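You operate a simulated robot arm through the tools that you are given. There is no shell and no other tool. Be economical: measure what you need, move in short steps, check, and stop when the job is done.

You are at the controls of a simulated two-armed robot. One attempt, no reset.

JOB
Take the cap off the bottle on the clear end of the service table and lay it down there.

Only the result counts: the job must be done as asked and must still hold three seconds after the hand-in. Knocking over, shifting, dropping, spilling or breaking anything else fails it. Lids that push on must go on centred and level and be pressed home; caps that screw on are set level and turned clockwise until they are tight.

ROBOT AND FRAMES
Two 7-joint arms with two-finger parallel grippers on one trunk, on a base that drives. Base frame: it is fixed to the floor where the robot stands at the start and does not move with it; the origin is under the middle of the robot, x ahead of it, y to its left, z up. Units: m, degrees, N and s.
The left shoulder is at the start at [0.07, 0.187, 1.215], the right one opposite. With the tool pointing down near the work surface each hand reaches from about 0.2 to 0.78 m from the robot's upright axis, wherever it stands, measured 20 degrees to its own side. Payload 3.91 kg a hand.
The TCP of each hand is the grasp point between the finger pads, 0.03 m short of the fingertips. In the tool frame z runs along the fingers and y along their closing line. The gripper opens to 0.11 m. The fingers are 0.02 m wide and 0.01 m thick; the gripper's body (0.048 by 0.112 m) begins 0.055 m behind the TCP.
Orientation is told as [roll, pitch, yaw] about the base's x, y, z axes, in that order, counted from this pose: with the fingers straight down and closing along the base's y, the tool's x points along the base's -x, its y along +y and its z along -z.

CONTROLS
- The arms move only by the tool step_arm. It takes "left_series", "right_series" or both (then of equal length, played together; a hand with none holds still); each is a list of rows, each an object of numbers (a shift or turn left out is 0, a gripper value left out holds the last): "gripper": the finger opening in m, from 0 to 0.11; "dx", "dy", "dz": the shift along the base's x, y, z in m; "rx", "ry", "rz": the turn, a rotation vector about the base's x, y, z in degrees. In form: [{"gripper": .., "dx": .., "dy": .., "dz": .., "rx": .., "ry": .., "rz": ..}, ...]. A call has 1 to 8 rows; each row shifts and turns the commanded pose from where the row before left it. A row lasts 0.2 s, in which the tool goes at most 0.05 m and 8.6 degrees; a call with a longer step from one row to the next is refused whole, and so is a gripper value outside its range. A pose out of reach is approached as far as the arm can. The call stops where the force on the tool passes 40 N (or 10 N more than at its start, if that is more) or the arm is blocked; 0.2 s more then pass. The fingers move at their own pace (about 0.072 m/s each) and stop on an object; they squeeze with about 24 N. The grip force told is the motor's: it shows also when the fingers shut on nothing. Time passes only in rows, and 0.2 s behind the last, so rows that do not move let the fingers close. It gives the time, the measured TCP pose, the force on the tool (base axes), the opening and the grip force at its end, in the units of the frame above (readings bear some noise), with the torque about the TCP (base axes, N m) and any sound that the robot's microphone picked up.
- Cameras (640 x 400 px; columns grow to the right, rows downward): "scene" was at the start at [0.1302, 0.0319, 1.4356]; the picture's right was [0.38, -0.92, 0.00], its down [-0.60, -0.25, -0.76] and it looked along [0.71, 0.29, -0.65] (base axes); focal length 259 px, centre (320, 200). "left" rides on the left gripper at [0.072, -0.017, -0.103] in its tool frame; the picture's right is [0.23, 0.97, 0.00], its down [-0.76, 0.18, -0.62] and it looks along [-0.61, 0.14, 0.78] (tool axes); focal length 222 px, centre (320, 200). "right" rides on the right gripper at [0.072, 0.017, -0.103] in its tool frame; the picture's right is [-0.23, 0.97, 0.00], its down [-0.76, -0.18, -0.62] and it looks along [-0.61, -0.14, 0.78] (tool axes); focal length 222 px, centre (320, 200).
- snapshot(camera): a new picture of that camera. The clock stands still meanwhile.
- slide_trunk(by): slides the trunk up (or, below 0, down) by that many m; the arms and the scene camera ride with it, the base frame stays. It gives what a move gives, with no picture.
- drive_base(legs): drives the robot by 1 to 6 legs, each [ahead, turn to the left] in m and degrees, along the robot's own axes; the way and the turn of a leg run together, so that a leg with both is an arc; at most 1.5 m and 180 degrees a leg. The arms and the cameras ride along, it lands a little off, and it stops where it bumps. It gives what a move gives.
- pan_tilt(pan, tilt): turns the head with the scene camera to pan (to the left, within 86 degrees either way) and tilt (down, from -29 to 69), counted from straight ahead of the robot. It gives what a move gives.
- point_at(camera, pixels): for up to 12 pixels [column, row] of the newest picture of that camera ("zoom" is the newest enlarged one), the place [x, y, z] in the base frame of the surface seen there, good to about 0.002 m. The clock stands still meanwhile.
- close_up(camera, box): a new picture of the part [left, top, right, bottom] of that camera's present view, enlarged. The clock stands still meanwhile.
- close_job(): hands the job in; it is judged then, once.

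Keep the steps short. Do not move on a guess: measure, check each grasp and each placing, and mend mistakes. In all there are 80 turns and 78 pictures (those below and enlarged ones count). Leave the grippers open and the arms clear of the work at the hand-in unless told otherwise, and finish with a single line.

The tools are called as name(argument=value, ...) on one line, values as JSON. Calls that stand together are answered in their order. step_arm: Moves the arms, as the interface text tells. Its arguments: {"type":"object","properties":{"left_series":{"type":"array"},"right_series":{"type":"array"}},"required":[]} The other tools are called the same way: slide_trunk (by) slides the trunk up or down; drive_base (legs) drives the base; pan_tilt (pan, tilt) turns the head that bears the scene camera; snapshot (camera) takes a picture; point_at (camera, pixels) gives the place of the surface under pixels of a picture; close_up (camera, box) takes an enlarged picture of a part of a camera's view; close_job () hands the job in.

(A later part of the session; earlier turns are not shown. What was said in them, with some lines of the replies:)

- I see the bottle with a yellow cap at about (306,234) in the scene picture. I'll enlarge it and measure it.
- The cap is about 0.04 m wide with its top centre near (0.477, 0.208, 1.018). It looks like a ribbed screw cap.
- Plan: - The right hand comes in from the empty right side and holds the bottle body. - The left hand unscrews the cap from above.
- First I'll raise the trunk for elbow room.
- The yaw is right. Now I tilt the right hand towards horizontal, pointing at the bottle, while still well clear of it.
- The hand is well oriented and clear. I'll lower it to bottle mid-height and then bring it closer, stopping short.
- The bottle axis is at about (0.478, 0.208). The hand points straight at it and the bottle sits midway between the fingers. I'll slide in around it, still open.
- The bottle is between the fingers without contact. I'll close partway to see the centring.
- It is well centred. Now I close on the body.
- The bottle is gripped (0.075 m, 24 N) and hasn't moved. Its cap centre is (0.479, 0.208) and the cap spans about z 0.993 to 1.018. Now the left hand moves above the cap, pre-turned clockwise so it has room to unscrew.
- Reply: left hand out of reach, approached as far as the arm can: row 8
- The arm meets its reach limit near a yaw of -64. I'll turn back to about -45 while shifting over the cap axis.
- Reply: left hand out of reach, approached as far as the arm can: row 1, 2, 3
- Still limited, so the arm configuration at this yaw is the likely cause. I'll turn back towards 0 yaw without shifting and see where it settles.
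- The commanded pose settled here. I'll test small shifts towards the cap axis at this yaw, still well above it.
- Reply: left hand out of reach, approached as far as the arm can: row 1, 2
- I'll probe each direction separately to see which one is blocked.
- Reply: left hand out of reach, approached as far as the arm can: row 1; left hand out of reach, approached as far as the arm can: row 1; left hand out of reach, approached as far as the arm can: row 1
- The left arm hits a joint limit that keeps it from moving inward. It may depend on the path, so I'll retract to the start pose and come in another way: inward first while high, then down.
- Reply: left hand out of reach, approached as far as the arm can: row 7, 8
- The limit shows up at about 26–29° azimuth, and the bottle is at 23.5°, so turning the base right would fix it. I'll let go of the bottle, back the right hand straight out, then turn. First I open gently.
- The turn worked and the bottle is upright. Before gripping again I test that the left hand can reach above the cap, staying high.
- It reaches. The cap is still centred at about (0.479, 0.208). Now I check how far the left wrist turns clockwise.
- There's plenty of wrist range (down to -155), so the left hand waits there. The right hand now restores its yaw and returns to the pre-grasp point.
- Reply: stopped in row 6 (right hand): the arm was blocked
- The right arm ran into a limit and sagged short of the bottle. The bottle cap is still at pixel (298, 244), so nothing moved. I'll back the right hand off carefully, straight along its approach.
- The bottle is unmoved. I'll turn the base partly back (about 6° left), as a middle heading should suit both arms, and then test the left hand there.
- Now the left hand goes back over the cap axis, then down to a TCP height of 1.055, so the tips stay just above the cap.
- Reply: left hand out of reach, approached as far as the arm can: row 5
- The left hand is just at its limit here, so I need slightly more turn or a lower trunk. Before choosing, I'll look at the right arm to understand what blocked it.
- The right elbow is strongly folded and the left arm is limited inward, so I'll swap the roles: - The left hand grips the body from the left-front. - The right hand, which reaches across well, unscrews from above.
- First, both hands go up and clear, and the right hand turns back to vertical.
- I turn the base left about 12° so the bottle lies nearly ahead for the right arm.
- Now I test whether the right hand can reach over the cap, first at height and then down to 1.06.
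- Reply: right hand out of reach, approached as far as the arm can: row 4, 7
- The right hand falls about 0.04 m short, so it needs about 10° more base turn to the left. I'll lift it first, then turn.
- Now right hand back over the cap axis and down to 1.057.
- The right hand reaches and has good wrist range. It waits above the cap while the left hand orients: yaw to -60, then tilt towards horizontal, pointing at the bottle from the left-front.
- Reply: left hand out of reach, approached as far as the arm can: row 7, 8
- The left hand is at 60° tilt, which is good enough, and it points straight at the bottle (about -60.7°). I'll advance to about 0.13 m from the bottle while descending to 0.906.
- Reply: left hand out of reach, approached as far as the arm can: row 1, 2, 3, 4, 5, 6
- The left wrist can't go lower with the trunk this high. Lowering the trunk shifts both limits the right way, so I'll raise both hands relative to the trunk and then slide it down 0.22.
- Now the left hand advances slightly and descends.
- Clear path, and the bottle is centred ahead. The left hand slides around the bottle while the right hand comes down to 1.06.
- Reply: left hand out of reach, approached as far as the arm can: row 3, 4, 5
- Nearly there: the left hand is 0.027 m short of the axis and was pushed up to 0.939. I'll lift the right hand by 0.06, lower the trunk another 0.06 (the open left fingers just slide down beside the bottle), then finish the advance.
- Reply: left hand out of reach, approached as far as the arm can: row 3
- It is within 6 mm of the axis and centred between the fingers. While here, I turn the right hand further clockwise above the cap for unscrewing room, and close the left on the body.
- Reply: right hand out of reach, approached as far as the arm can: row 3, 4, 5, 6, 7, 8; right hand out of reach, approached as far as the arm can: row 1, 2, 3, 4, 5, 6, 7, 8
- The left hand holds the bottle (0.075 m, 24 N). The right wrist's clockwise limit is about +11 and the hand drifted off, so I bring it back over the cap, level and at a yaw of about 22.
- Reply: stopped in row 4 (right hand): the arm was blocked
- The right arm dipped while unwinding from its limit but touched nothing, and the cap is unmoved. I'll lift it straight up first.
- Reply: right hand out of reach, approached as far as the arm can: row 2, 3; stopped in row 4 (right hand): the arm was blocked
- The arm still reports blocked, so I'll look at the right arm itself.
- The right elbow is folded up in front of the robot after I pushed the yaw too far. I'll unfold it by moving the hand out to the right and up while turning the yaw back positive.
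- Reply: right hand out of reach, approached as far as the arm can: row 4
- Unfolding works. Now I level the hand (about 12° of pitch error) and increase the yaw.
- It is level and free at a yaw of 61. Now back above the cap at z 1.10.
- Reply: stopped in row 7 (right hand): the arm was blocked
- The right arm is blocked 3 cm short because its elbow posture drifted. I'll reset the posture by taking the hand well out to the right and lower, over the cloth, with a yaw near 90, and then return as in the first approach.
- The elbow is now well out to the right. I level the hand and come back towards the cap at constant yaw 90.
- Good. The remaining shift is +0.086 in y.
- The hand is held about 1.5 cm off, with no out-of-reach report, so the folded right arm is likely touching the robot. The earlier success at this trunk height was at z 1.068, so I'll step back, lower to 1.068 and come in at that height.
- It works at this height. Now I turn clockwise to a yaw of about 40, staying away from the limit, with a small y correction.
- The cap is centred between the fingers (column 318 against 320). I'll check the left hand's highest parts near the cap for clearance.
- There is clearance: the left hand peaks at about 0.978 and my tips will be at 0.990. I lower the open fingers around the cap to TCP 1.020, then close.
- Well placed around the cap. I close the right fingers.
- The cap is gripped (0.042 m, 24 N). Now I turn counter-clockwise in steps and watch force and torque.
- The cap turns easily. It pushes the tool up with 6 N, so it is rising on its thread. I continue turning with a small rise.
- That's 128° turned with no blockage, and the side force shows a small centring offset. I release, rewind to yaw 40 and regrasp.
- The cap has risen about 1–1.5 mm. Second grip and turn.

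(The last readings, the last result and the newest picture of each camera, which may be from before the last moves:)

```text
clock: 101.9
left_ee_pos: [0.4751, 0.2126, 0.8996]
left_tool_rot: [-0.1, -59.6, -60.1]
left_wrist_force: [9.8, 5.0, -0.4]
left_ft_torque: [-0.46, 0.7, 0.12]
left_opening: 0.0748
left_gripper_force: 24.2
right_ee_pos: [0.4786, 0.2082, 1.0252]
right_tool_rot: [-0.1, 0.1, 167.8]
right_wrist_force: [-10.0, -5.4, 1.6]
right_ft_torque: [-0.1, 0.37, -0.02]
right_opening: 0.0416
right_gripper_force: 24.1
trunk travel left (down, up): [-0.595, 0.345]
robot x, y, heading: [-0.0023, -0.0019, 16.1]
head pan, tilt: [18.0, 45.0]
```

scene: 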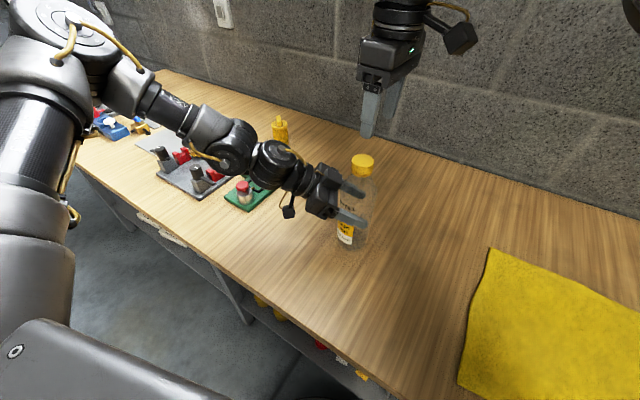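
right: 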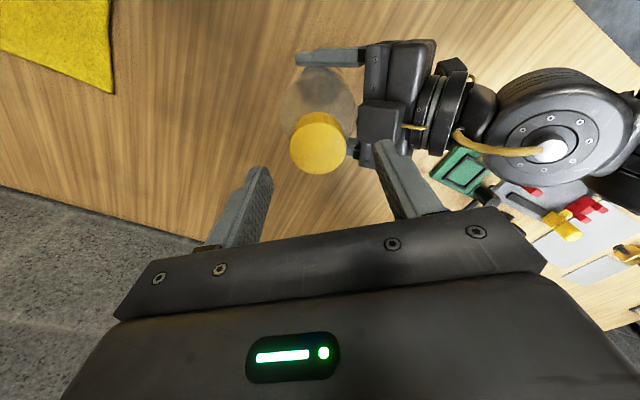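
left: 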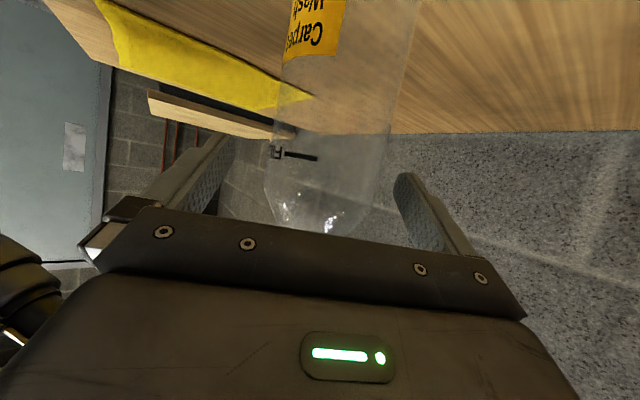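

That's 256° turned. I test whether the cap is free with a gentle 3 mm lift.

step_arm(right_series=[{"dz": 0.0015}, {"dz": 0.0015}, {}])

```text
clock: 102.7
left_ee_pos: [0.476, 0.2105, 0.9014]
left_tool_rot: [-0.2, -59.8, -60.2]
left_wrist_force: [3.2, 5.4, 10.7]
left_ft_torque: [-0.53, 0.31, 0.05]
left_opening: 0.075
left_gripper_force: 23.7
right_ee_pos: [0.4768, 0.2083, 1.0271]
right_tool_rot: [0.1, 0.2, 167.7]
right_wrist_force: [-3.1, -4.7, -10.8]
right_ft_torque: [-0.14, 0.09, -0.01]
right_opening: 0.0417
right_gripper_force: 23.9
trunk travel left (down, up): [-0.595, 0.345]
robot x, y, heading: [-0.0037, 0.0012, 16.1]
head pan, tilt: [18.0, 45.0]
```

It is still held by the thread (10.8 N pull). I take the lift back, release, rewind and do another cycle.

step_arm(right_series=[{"dz": -0.0025}, {"gripper": 0.065}, {}, {}, {"rz": -8}, {"rz": -8}, {"rz": -8}, {"rz": -8}])

step_arm(right_series=[{"rz": -8}, {"rz": -8}, {"rz": -8}, {"rz": -8}, {"rz": -8}, {"rz": -8}])

step_arm(right_series=[{"rz": -8}, {"rz": -8}, {"rz": -8}, {"rz": -8}, {"rz": -8}, {"rz": -8}, {}])

close_up(camera="scene", box=[298, 110, 426, 190])

point_at(camera="zoom", pixels=[[325, 248], [325, 240], [325, 256], [275, 248], [375, 248], [325, 290], [325, 325]])

```text
clock: 104.5
left_ee_pos: [0.4752, 0.2125, 0.9003]
left_tool_rot: [-0.1, -59.5, -60.1]
left_wrist_force: [-0.2, -0.1, -0.3]
left_ft_torque: [0.02, 0.01, -0.01]
left_opening: 0.0747
left_gripper_force: 24.1
right_ee_pos: [0.4786, 0.2077, 1.0255]
right_tool_rot: [0.0, 0.0, 135.6]
right_wrist_force: [0.2, 0.3, -0.5]
right_ft_torque: [0.0, -0.04, 0.01]
right_opening: 0.065
right_gripper_force: 0.0
trunk travel left (down, up): [-0.595, 0.345]
robot x, y, heading: [0.0013, 0.0022, 16.0]
head pan, tilt: [18.0, 45.0]
```

```text
clock: 105.9
left_ee_pos: [0.4754, 0.2133, 0.9003]
left_tool_rot: [-0.1, -59.6, -60.1]
left_wrist_force: [0.0, -0.4, -1.1]
left_ft_torque: [-0.01, 0.0, -0.02]
left_opening: 0.0748
left_gripper_force: 23.4
right_ee_pos: [0.4774, 0.2082, 1.0237]
right_tool_rot: [-0.1, 0.1, 87.5]
right_wrist_force: [1.0, 0.4, -0.1]
right_ft_torque: [-0.04, -0.02, -0.01]
right_opening: 0.0648
right_gripper_force: 0.1
trunk travel left (down, up): [-0.595, 0.345]
robot x, y, heading: [-0.0032, 0.0001, 16.0]
head pan, tilt: [18.0, 45.0]
```

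```text
clock: 107.5
left_ee_pos: [0.4746, 0.2119, 0.8996]
left_tool_rot: [-0.1, -59.6, -60.0]
left_wrist_force: [0.0, -0.4, 0.1]
left_ft_torque: [0.01, -0.02, 0.0]
left_opening: 0.0748
left_gripper_force: 23.8
right_ee_pos: [0.4785, 0.2085, 1.0245]
right_tool_rot: [0.0, 0.2, 39.6]
right_wrist_force: [-0.6, -0.3, 0.6]
right_ft_torque: [-0.01, 0.0, 0.0]
right_opening: 0.0648
right_gripper_force: 0.1
trunk travel left (down, up): [-0.595, 0.345]
robot x, y, heading: [0.0008, -0.0031, 16.1]
head pan, tilt: [18.0, 45.0]
```

```text
5.00 times, centred on (362, 150) of scene
```

zoom: 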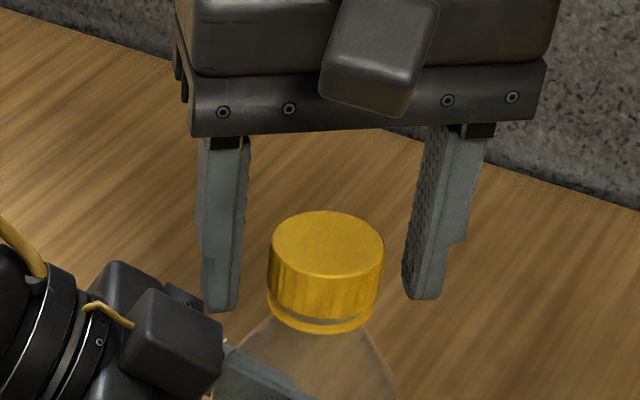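

```text
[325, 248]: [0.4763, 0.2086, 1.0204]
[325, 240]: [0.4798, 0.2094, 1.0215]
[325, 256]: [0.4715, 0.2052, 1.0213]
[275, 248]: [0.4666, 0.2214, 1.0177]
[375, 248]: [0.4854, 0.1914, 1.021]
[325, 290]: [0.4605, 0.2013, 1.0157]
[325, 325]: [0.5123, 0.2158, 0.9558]
```

A gap now shows between the cap and the ring under it. Third grip and turn.

step_arm(right_series=[{"gripper": 0.0}, {}, {}, {"rz": 8, "dz": 0.0001}, {"rz": 8, "dz": 0.0001}, {"rz": 8, "dz": 0.0001}, {"rz": 8, "dz": 0.0001}, {"rz": 8, "dz": 0.0001}])

step_arm(right_series=[{"rz": 8, "dz": 0.0001}, {"rz": 8, "dz": 0.0001}, {"rz": 8, "dz": 0.0001}, {"rz": 8, "dz": 0.0001}, {"rz": 8, "dz": 0.0001}, {"rz": 8, "dz": 0.0001}])

step_arm(right_series=[{"rz": 8, "dz": 0.0001}, {"rz": 8, "dz": 0.0001}, {"rz": 8, "dz": 0.0001}, {"rz": 8, "dz": 0.0001}, {"rz": 8, "dz": 0.0001}])

step_arm(right_series=[{"dz": 0.0015}, {"dz": 0.0015}, {}])

```text
clock: 109.3
left_ee_pos: [0.4754, 0.212, 0.9001]
left_tool_rot: [-0.1, -59.7, -60.1]
left_wrist_force: [-0.4, -1.1, -0.3]
left_ft_torque: [-0.02, -0.01, -0.01]
left_opening: 0.0752
left_gripper_force: 23.7
right_ee_pos: [0.4782, 0.2091, 1.0264]
right_tool_rot: [-0.1, 0.3, 79.8]
right_wrist_force: [0.0, 0.2, 0.0]
right_ft_torque: [0.06, -0.01, -0.01]
right_opening: 0.0416
right_gripper_force: 24.1
trunk travel left (down, up): [-0.595, 0.345]
robot x, y, heading: [-0.0027, -0.0, 15.9]
head pan, tilt: [18.0, 45.0]
```

```text
clock: 110.7
left_ee_pos: [0.4749, 0.212, 0.8996]
left_tool_rot: [-0.1, -59.6, -60.1]
left_wrist_force: [0.5, -0.2, 0.3]
left_ft_torque: [0.01, 0.02, -0.02]
left_opening: 0.0746
left_gripper_force: 24.1
right_ee_pos: [0.4782, 0.2093, 1.0267]
right_tool_rot: [-0.1, 0.2, 127.8]
right_wrist_force: [-0.8, -0.1, 0.3]
right_ft_torque: [-0.06, 0.02, 0.01]
right_opening: 0.0416
right_gripper_force: 23.8
trunk travel left (down, up): [-0.595, 0.345]
robot x, y, heading: [-0.0008, 0.0007, 15.7]
head pan, tilt: [18.0, 45.0]
```

```text
clock: 111.9
left_ee_pos: [0.4758, 0.2116, 0.9002]
left_tool_rot: [0.0, -59.6, -60.2]
left_wrist_force: [2.7, 1.5, 0.4]
left_ft_torque: [-0.13, 0.3, 0.05]
left_opening: 0.0746
left_gripper_force: 24.0
right_ee_pos: [0.4786, 0.2092, 1.0264]
right_tool_rot: [-0.1, 0.1, 168.0]
right_wrist_force: [-2.2, -1.6, -0.3]
right_ft_torque: [-0.06, 0.05, -0.04]
right_opening: 0.0416
right_gripper_force: 24.0
trunk travel left (down, up): [-0.595, 0.345]
robot x, y, heading: [-0.0011, -0.0011, 16.0]
head pan, tilt: [18.0, 45.0]
```

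```text
clock: 112.7
left_ee_pos: [0.4754, 0.212, 0.9004]
left_tool_rot: [-0.1, -59.6, -60.1]
left_wrist_force: [3.9, 1.5, -0.4]
left_ft_torque: [-0.17, 0.45, 0.0]
left_opening: 0.0748
left_gripper_force: 23.8
right_ee_pos: [0.4787, 0.2075, 1.0288]
right_tool_rot: [0.1, 0.0, 167.7]
right_wrist_force: [-3.8, -0.9, -2.2]
right_ft_torque: [-0.02, 0.02, -0.01]
right_opening: 0.0416
right_gripper_force: 23.6
trunk travel left (down, up): [-0.595, 0.345]
robot x, y, heading: [-0.0012, -0.0022, 16.0]
head pan, tilt: [18.0, 45.0]
```

The pull is now only about 2 N, so the cap seems free of the thread. I lift slowly.

step_arm(right_series=[{"dz": 0.003}, {"dz": 0.004}, {"dz": 0.005}, {}])

close_up(camera="scene", box=[298, 110, 426, 190])

```text
clock: 113.7
left_ee_pos: [0.4742, 0.2129, 0.8993]
left_tool_rot: [-0.1, -59.5, -60.1]
left_wrist_force: [1.0, 0.5, 0.6]
left_ft_torque: [0.03, -0.02, 0.04]
left_opening: 0.0749
left_gripper_force: 24.2
right_ee_pos: [0.4793, 0.2068, 1.0419]
right_tool_rot: [-0.1, 0.2, 167.7]
right_wrist_force: [0.0, -0.4, -0.3]
right_ft_torque: [0.04, -0.01, 0.01]
right_opening: 0.0415
right_gripper_force: 24.3
trunk travel left (down, up): [-0.595, 0.345]
robot x, y, heading: [-0.0032, -0.0014, 16.0]
head pan, tilt: [18.0, 45.0]
```

```text
5.00 times, centred on (362, 150) of scene
```

zoom: 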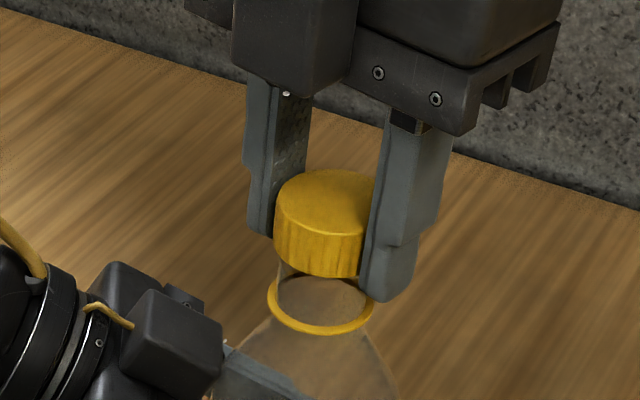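

The cap is off, with only the retaining ring left on the neck. I lift a bit more, then carry it right to the bare wood between bottle and cloth, around (0.48, 0.045), unwinding the yaw.

step_arm(right_series=[{"dz": 0.015}, {"dz": 0.015}, {"dy": -0.03}, {"dy": -0.033}, {"dy": -0.033, "rz": -8}, {"dy": -0.033, "rz": -8}, {"dy": -0.033, "rz": -8}, {"rz": -8}])

step_arm(right_series=[{"dz": -0.04, "rz": -8}, {"dz": -0.04, "rz": -8}, {"dz": -0.04, "rz": -8}, {"dz": -0.04, "rz": -8}, {"dz": -0.03}, {}])

snapshot(camera="scene")

```text
clock: 115.5
left_ee_pos: [0.476, 0.2128, 0.8992]
left_tool_rot: [-0.1, -59.7, -60.0]
left_wrist_force: [-0.3, 0.2, -0.2]
left_ft_torque: [0.0, -0.02, -0.01]
left_opening: 0.0748
left_gripper_force: 24.2
right_ee_pos: [0.4782, 0.0456, 1.072]
right_tool_rot: [0.1, 0.3, 135.6]
right_wrist_force: [-0.7, 0.6, 0.2]
right_ft_torque: [-0.03, -0.02, -0.02]
right_opening: 0.0415
right_gripper_force: 24.3
trunk travel left (down, up): [-0.595, 0.345]
robot x, y, heading: [-0.0023, -0.0008, 16.3]
head pan, tilt: [18.0, 45.0]
```

```text
clock: 116.9
left_ee_pos: [0.4748, 0.2128, 0.9008]
left_tool_rot: [-0.1, -59.6, -60.2]
left_wrist_force: [0.9, 0.2, 0.8]
left_ft_torque: [0.03, 0.0, 0.0]
left_opening: 0.0746
left_gripper_force: 23.2
right_ee_pos: [0.4792, 0.0452, 0.8825]
right_tool_rot: [-0.1, 0.1, 103.6]
right_wrist_force: [0.1, 0.4, 0.3]
right_ft_torque: [0.0, -0.02, -0.02]
right_opening: 0.0416
right_gripper_force: 23.8
trunk travel left (down, up): [-0.595, 0.345]
robot x, y, heading: [0.0026, 0.0045, 16.2]
head pan, tilt: [18.0, 45.0]
```

```text
35 pictures are left
```

scene: 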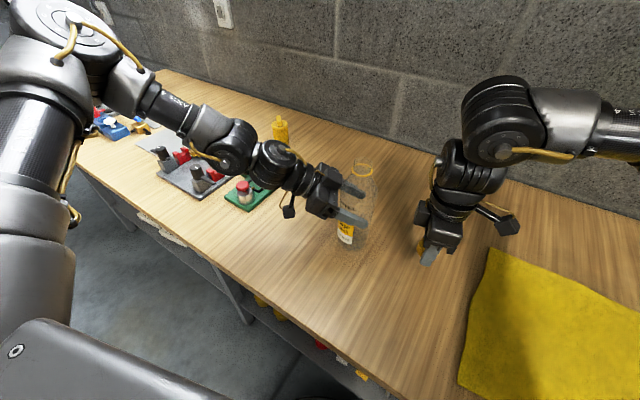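

The spot below is bare wood. I descend to just above the table, then feel for contact.

step_arm(right_series=[{"dz": -0.03}, {"dz": -0.025}, {"dz": -0.01}, {}])

step_arm(right_series=[{"dz": -0.002}, {"dz": -0.002}, {}])

close_up(camera="scene", box=[370, 220, 498, 300])

```text
clock: 117.9
left_ee_pos: [0.4746, 0.2121, 0.9005]
left_tool_rot: [-0.1, -59.6, -60.0]
left_wrist_force: [-0.6, 0.3, 0.1]
left_ft_torque: [0.02, 0.04, 0.0]
left_opening: 0.0746
left_gripper_force: 24.0
right_ee_pos: [0.4782, 0.046, 0.8165]
right_tool_rot: [0.0, 0.2, 103.7]
right_wrist_force: [0.2, -0.5, 0.0]
right_ft_torque: [-0.01, 0.01, 0.02]
right_opening: 0.0413
right_gripper_force: 23.9
trunk travel left (down, up): [-0.595, 0.345]
robot x, y, heading: [-0.0005, 0.0037, 16.0]
head pan, tilt: [18.0, 45.0]
```

```text
clock: 118.7
left_ee_pos: [0.4748, 0.2123, 0.9009]
left_tool_rot: [-0.2, -59.6, -60.1]
left_wrist_force: [0.1, -1.9, 0.1]
left_ft_torque: [0.0, 0.01, -0.01]
left_opening: 0.0749
left_gripper_force: 23.7
right_ee_pos: [0.4794, 0.0462, 0.8136]
right_tool_rot: [0.0, 0.1, 103.7]
right_wrist_force: [1.5, 0.1, -0.9]
right_ft_torque: [-0.02, 0.0, 0.0]
right_opening: 0.0415
right_gripper_force: 24.1
trunk travel left (down, up): [-0.595, 0.345]
robot x, y, heading: [-0.0002, 0.0012, 16.3]
head pan, tilt: [18.0, 45.0]
```

```text
5.00 times, centred on (434, 260) of scene
```

zoom: 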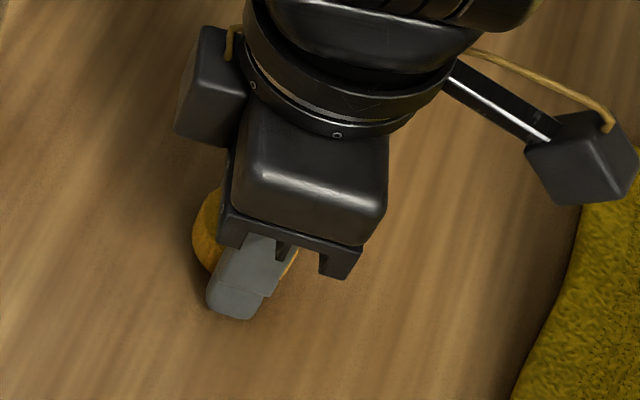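

No contact yet at 0.8136. A few more 1 mm steps.

step_arm(right_series=[{"dz": -0.001}, {"dz": -0.001}, {}])

step_arm(right_series=[{"dz": -0.001}, {"dz": -0.0005}, {}])

```text
clock: 119.5
left_ee_pos: [0.4745, 0.2117, 0.8996]
left_tool_rot: [-0.1, -59.5, -60.2]
left_wrist_force: [-0.1, -0.1, 0.5]
left_ft_torque: [-0.02, -0.02, 0.03]
left_opening: 0.0748
left_gripper_force: 24.4
right_ee_pos: [0.4788, 0.0464, 0.8104]
right_tool_rot: [0.0, 0.1, 103.8]
right_wrist_force: [-0.8, -0.2, -0.5]
right_ft_torque: [0.03, 0.06, -0.05]
right_opening: 0.0414
right_gripper_force: 24.0
trunk travel left (down, up): [-0.595, 0.345]
robot x, y, heading: [-0.0001, -0.0046, 16.3]
head pan, tilt: [18.0, 45.0]
```

```text
clock: 120.3
left_ee_pos: [0.4746, 0.2111, 0.9002]
left_tool_rot: [-0.1, -59.5, -60.3]
left_wrist_force: [-0.2, 0.1, 0.2]
left_ft_torque: [0.0, 0.01, 0.01]
left_opening: 0.0746
left_gripper_force: 23.2
right_ee_pos: [0.4798, 0.046, 0.8097]
right_tool_rot: [-0.1, 0.1, 103.7]
right_wrist_force: [4.0, -2.9, 15.3]
right_ft_torque: [-0.07, 0.29, 0.18]
right_opening: 0.0417
right_gripper_force: 24.2
trunk travel left (down, up): [-0.595, 0.345]
robot x, y, heading: [-0.0002, -0.0017, 16.0]
head pan, tilt: [18.0, 45.0]
```

Contact (15 N up). I ease up 0.5 mm, open gently, then lift away.

step_arm(right_series=[{"dz": 0.0005}, {"gripper": 0.06}, {"gripper": 0.07}, {}, {}])

step_arm(right_series=[{"dz": 0.02}, {"dz": 0.03}, {"dz": 0.04}, {"dz": 0.04}, {"dy": -0.04, "dz": 0.03}, {"dy": -0.04, "dz": 0.03}, {"dy": -0.04, "gripper": 0.11}, {"dy": -0.04}])

close_up(camera="scene", box=[306, 150, 466, 250])

```text
clock: 121.3
left_ee_pos: [0.475, 0.2128, 0.8988]
left_tool_rot: [-0.1, -59.6, -60.1]
left_wrist_force: [0.9, 0.9, -0.2]
left_ft_torque: [0.03, 0.02, -0.02]
left_opening: 0.0747
left_gripper_force: 24.1
right_ee_pos: [0.4807, 0.0468, 0.81]
right_tool_rot: [-0.4, 0.2, 103.6]
right_wrist_force: [2.3, -0.5, 5.0]
right_ft_torque: [-0.03, 0.18, 0.01]
right_opening: 0.0688
right_gripper_force: 0.1
trunk travel left (down, up): [-0.595, 0.345]
robot x, y, heading: [0.0005, -0.001, 16.1]
head pan, tilt: [18.0, 45.0]
stopped in row 5 (right hand): the force on the tool passed its limit (the readings are from after the stop); the commanded pose is now the measured one
```

```text
clock: 123.1
left_ee_pos: [0.4761, 0.2116, 0.9004]
left_tool_rot: [0.1, -59.5, -60.3]
left_wrist_force: [-1.0, 0.2, 0.3]
left_ft_torque: [-0.01, 0.03, 0.02]
left_opening: 0.0747
left_gripper_force: 23.9
right_ee_pos: [0.4791, -0.1167, 1.0002]
right_tool_rot: [-0.3, 0.0, 103.6]
right_wrist_force: [-0.9, 0.2, 0.7]
right_ft_torque: [0.0, -0.02, 0.01]
right_opening: 0.1099
right_gripper_force: 0.1
trunk travel left (down, up): [-0.595, 0.345]
robot x, y, heading: [0.0034, -0.0027, 15.8]
head pan, tilt: [18.0, 45.0]
```

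```text
4.00 times, centred on (386, 200) of scene
```

zoom: 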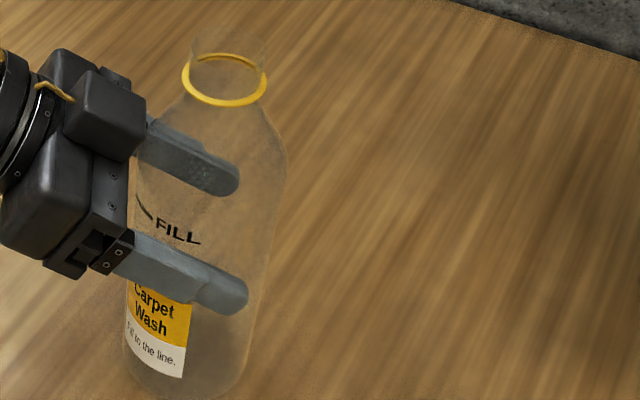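

The bottle neck is open. Now I check the cap.

snapshot(camera="scene")

close_up(camera="scene", box=[360, 200, 488, 280])

```text
32 pictures are left
```

scene: 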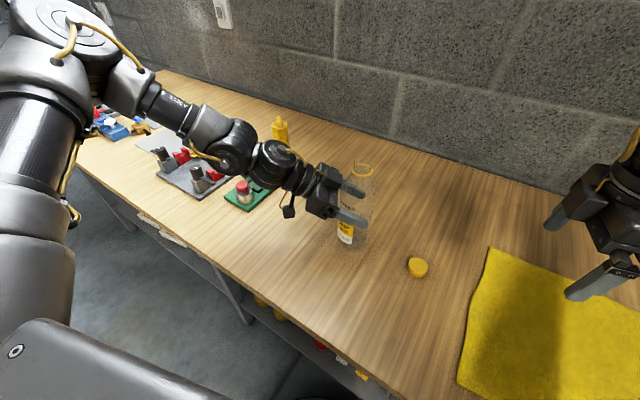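

```text
5.00 times, centred on (424, 240) of scene
```

zoom: 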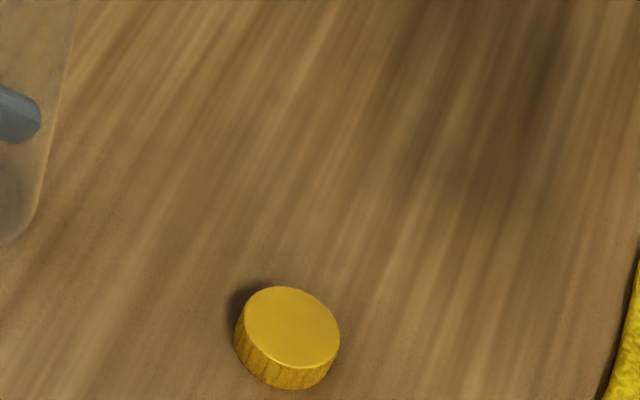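

The cap lies on bare wood. I check that it is level, then release the bottle.

point_at(camera="zoom", pixels=[[287, 328], [287, 295], [300, 360], [250, 320], [330, 340]])

step_arm(left_series=[{"gripper": 0.09}, {"gripper": 0.11}, {}, {}, {}])

```text
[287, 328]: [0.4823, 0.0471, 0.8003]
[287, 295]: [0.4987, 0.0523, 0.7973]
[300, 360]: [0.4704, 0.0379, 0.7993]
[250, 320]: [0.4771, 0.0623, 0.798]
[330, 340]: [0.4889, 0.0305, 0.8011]
```

```text
clock: 124.3
left_ee_pos: [0.4748, 0.2116, 0.9002]
left_tool_rot: [-0.1, -59.5, -60.1]
left_wrist_force: [0.6, 0.5, -0.2]
left_ft_torque: [-0.01, 0.02, -0.02]
left_opening: 0.1098
left_gripper_force: 0.1
right_ee_pos: [0.4807, -0.114, 1.0012]
right_tool_rot: [-0.3, 0.1, 103.6]
right_wrist_force: [-0.3, -0.2, -0.5]
right_ft_torque: [0.0, 0.0, 0.0]
right_opening: 0.1098
right_gripper_force: 0.1
trunk travel left (down, up): [-0.595, 0.345]
robot x, y, heading: [-0.0032, 0.0006, 15.7]
head pan, tilt: [18.0, 45.0]
```

The cap is level (top at about 0.80). I back the left hand straight out along its approach, then up.

step_arm(left_series=[{"dx": -0.0135, "dy": 0.0225}, {"dx": -0.0135, "dy": 0.0225}, {"dx": -0.0135, "dy": 0.0225}, {"dx": -0.0135, "dy": 0.0225, "dz": 0.005}, {"dx": -0.0135, "dy": 0.0225, "dz": 0.03}, {"dz": 0.04}, {"dz": 0.04}, {"dz": 0.04}])

snapshot(camera="scene")

close_up(camera="scene", box=[290, 150, 450, 250])

```text
clock: 126.1
left_ee_pos: [0.4083, 0.3235, 1.0569]
left_tool_rot: [-0.1, -59.8, -60.1]
left_wrist_force: [-0.2, 0.7, 0.1]
left_ft_torque: [0.0, 0.02, 0.01]
left_opening: 0.11
left_gripper_force: 0.0
right_ee_pos: [0.48, -0.1149, 1.0006]
right_tool_rot: [-0.3, 0.0, 103.7]
right_wrist_force: [0.4, 0.2, 0.0]
right_ft_torque: [0.03, -0.01, 0.0]
right_opening: 0.1101
right_gripper_force: 0.0
trunk travel left (down, up): [-0.595, 0.345]
robot x, y, heading: [-0.0026, -0.0003, 16.3]
head pan, tilt: [18.0, 45.0]
```

```text
30 pictures are left
```

scene: 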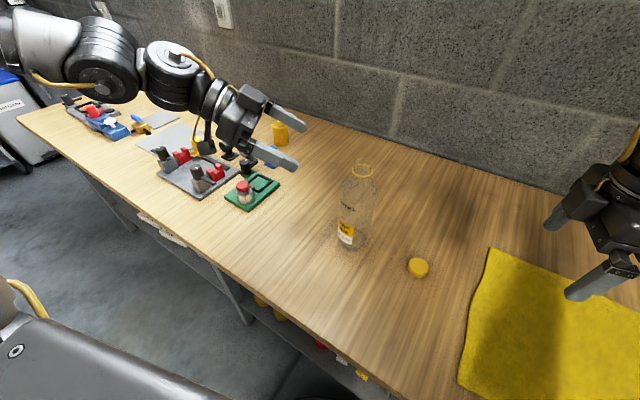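

```text
4.00 times, centred on (370, 200) of scene
```

zoom: 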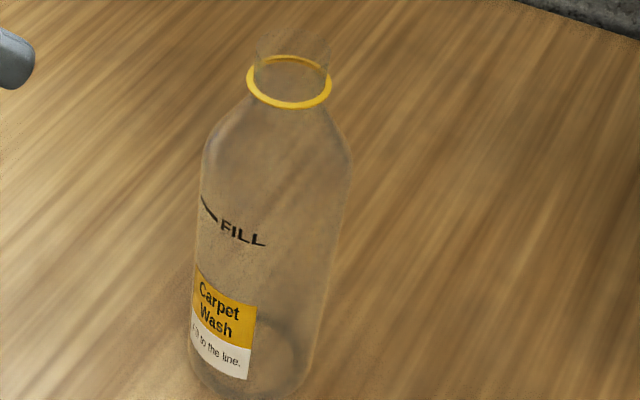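

The bottle stands upright in place with its neck open, the cap lies on the bare wood beside it, and both grippers are open and clear. I hand in.

close_job()

```text
The job is handed in.
```

The cap is unscrewed and lies flat on the bare wood at the clear end of the table, beside the open bottle, which is upright in its original place.
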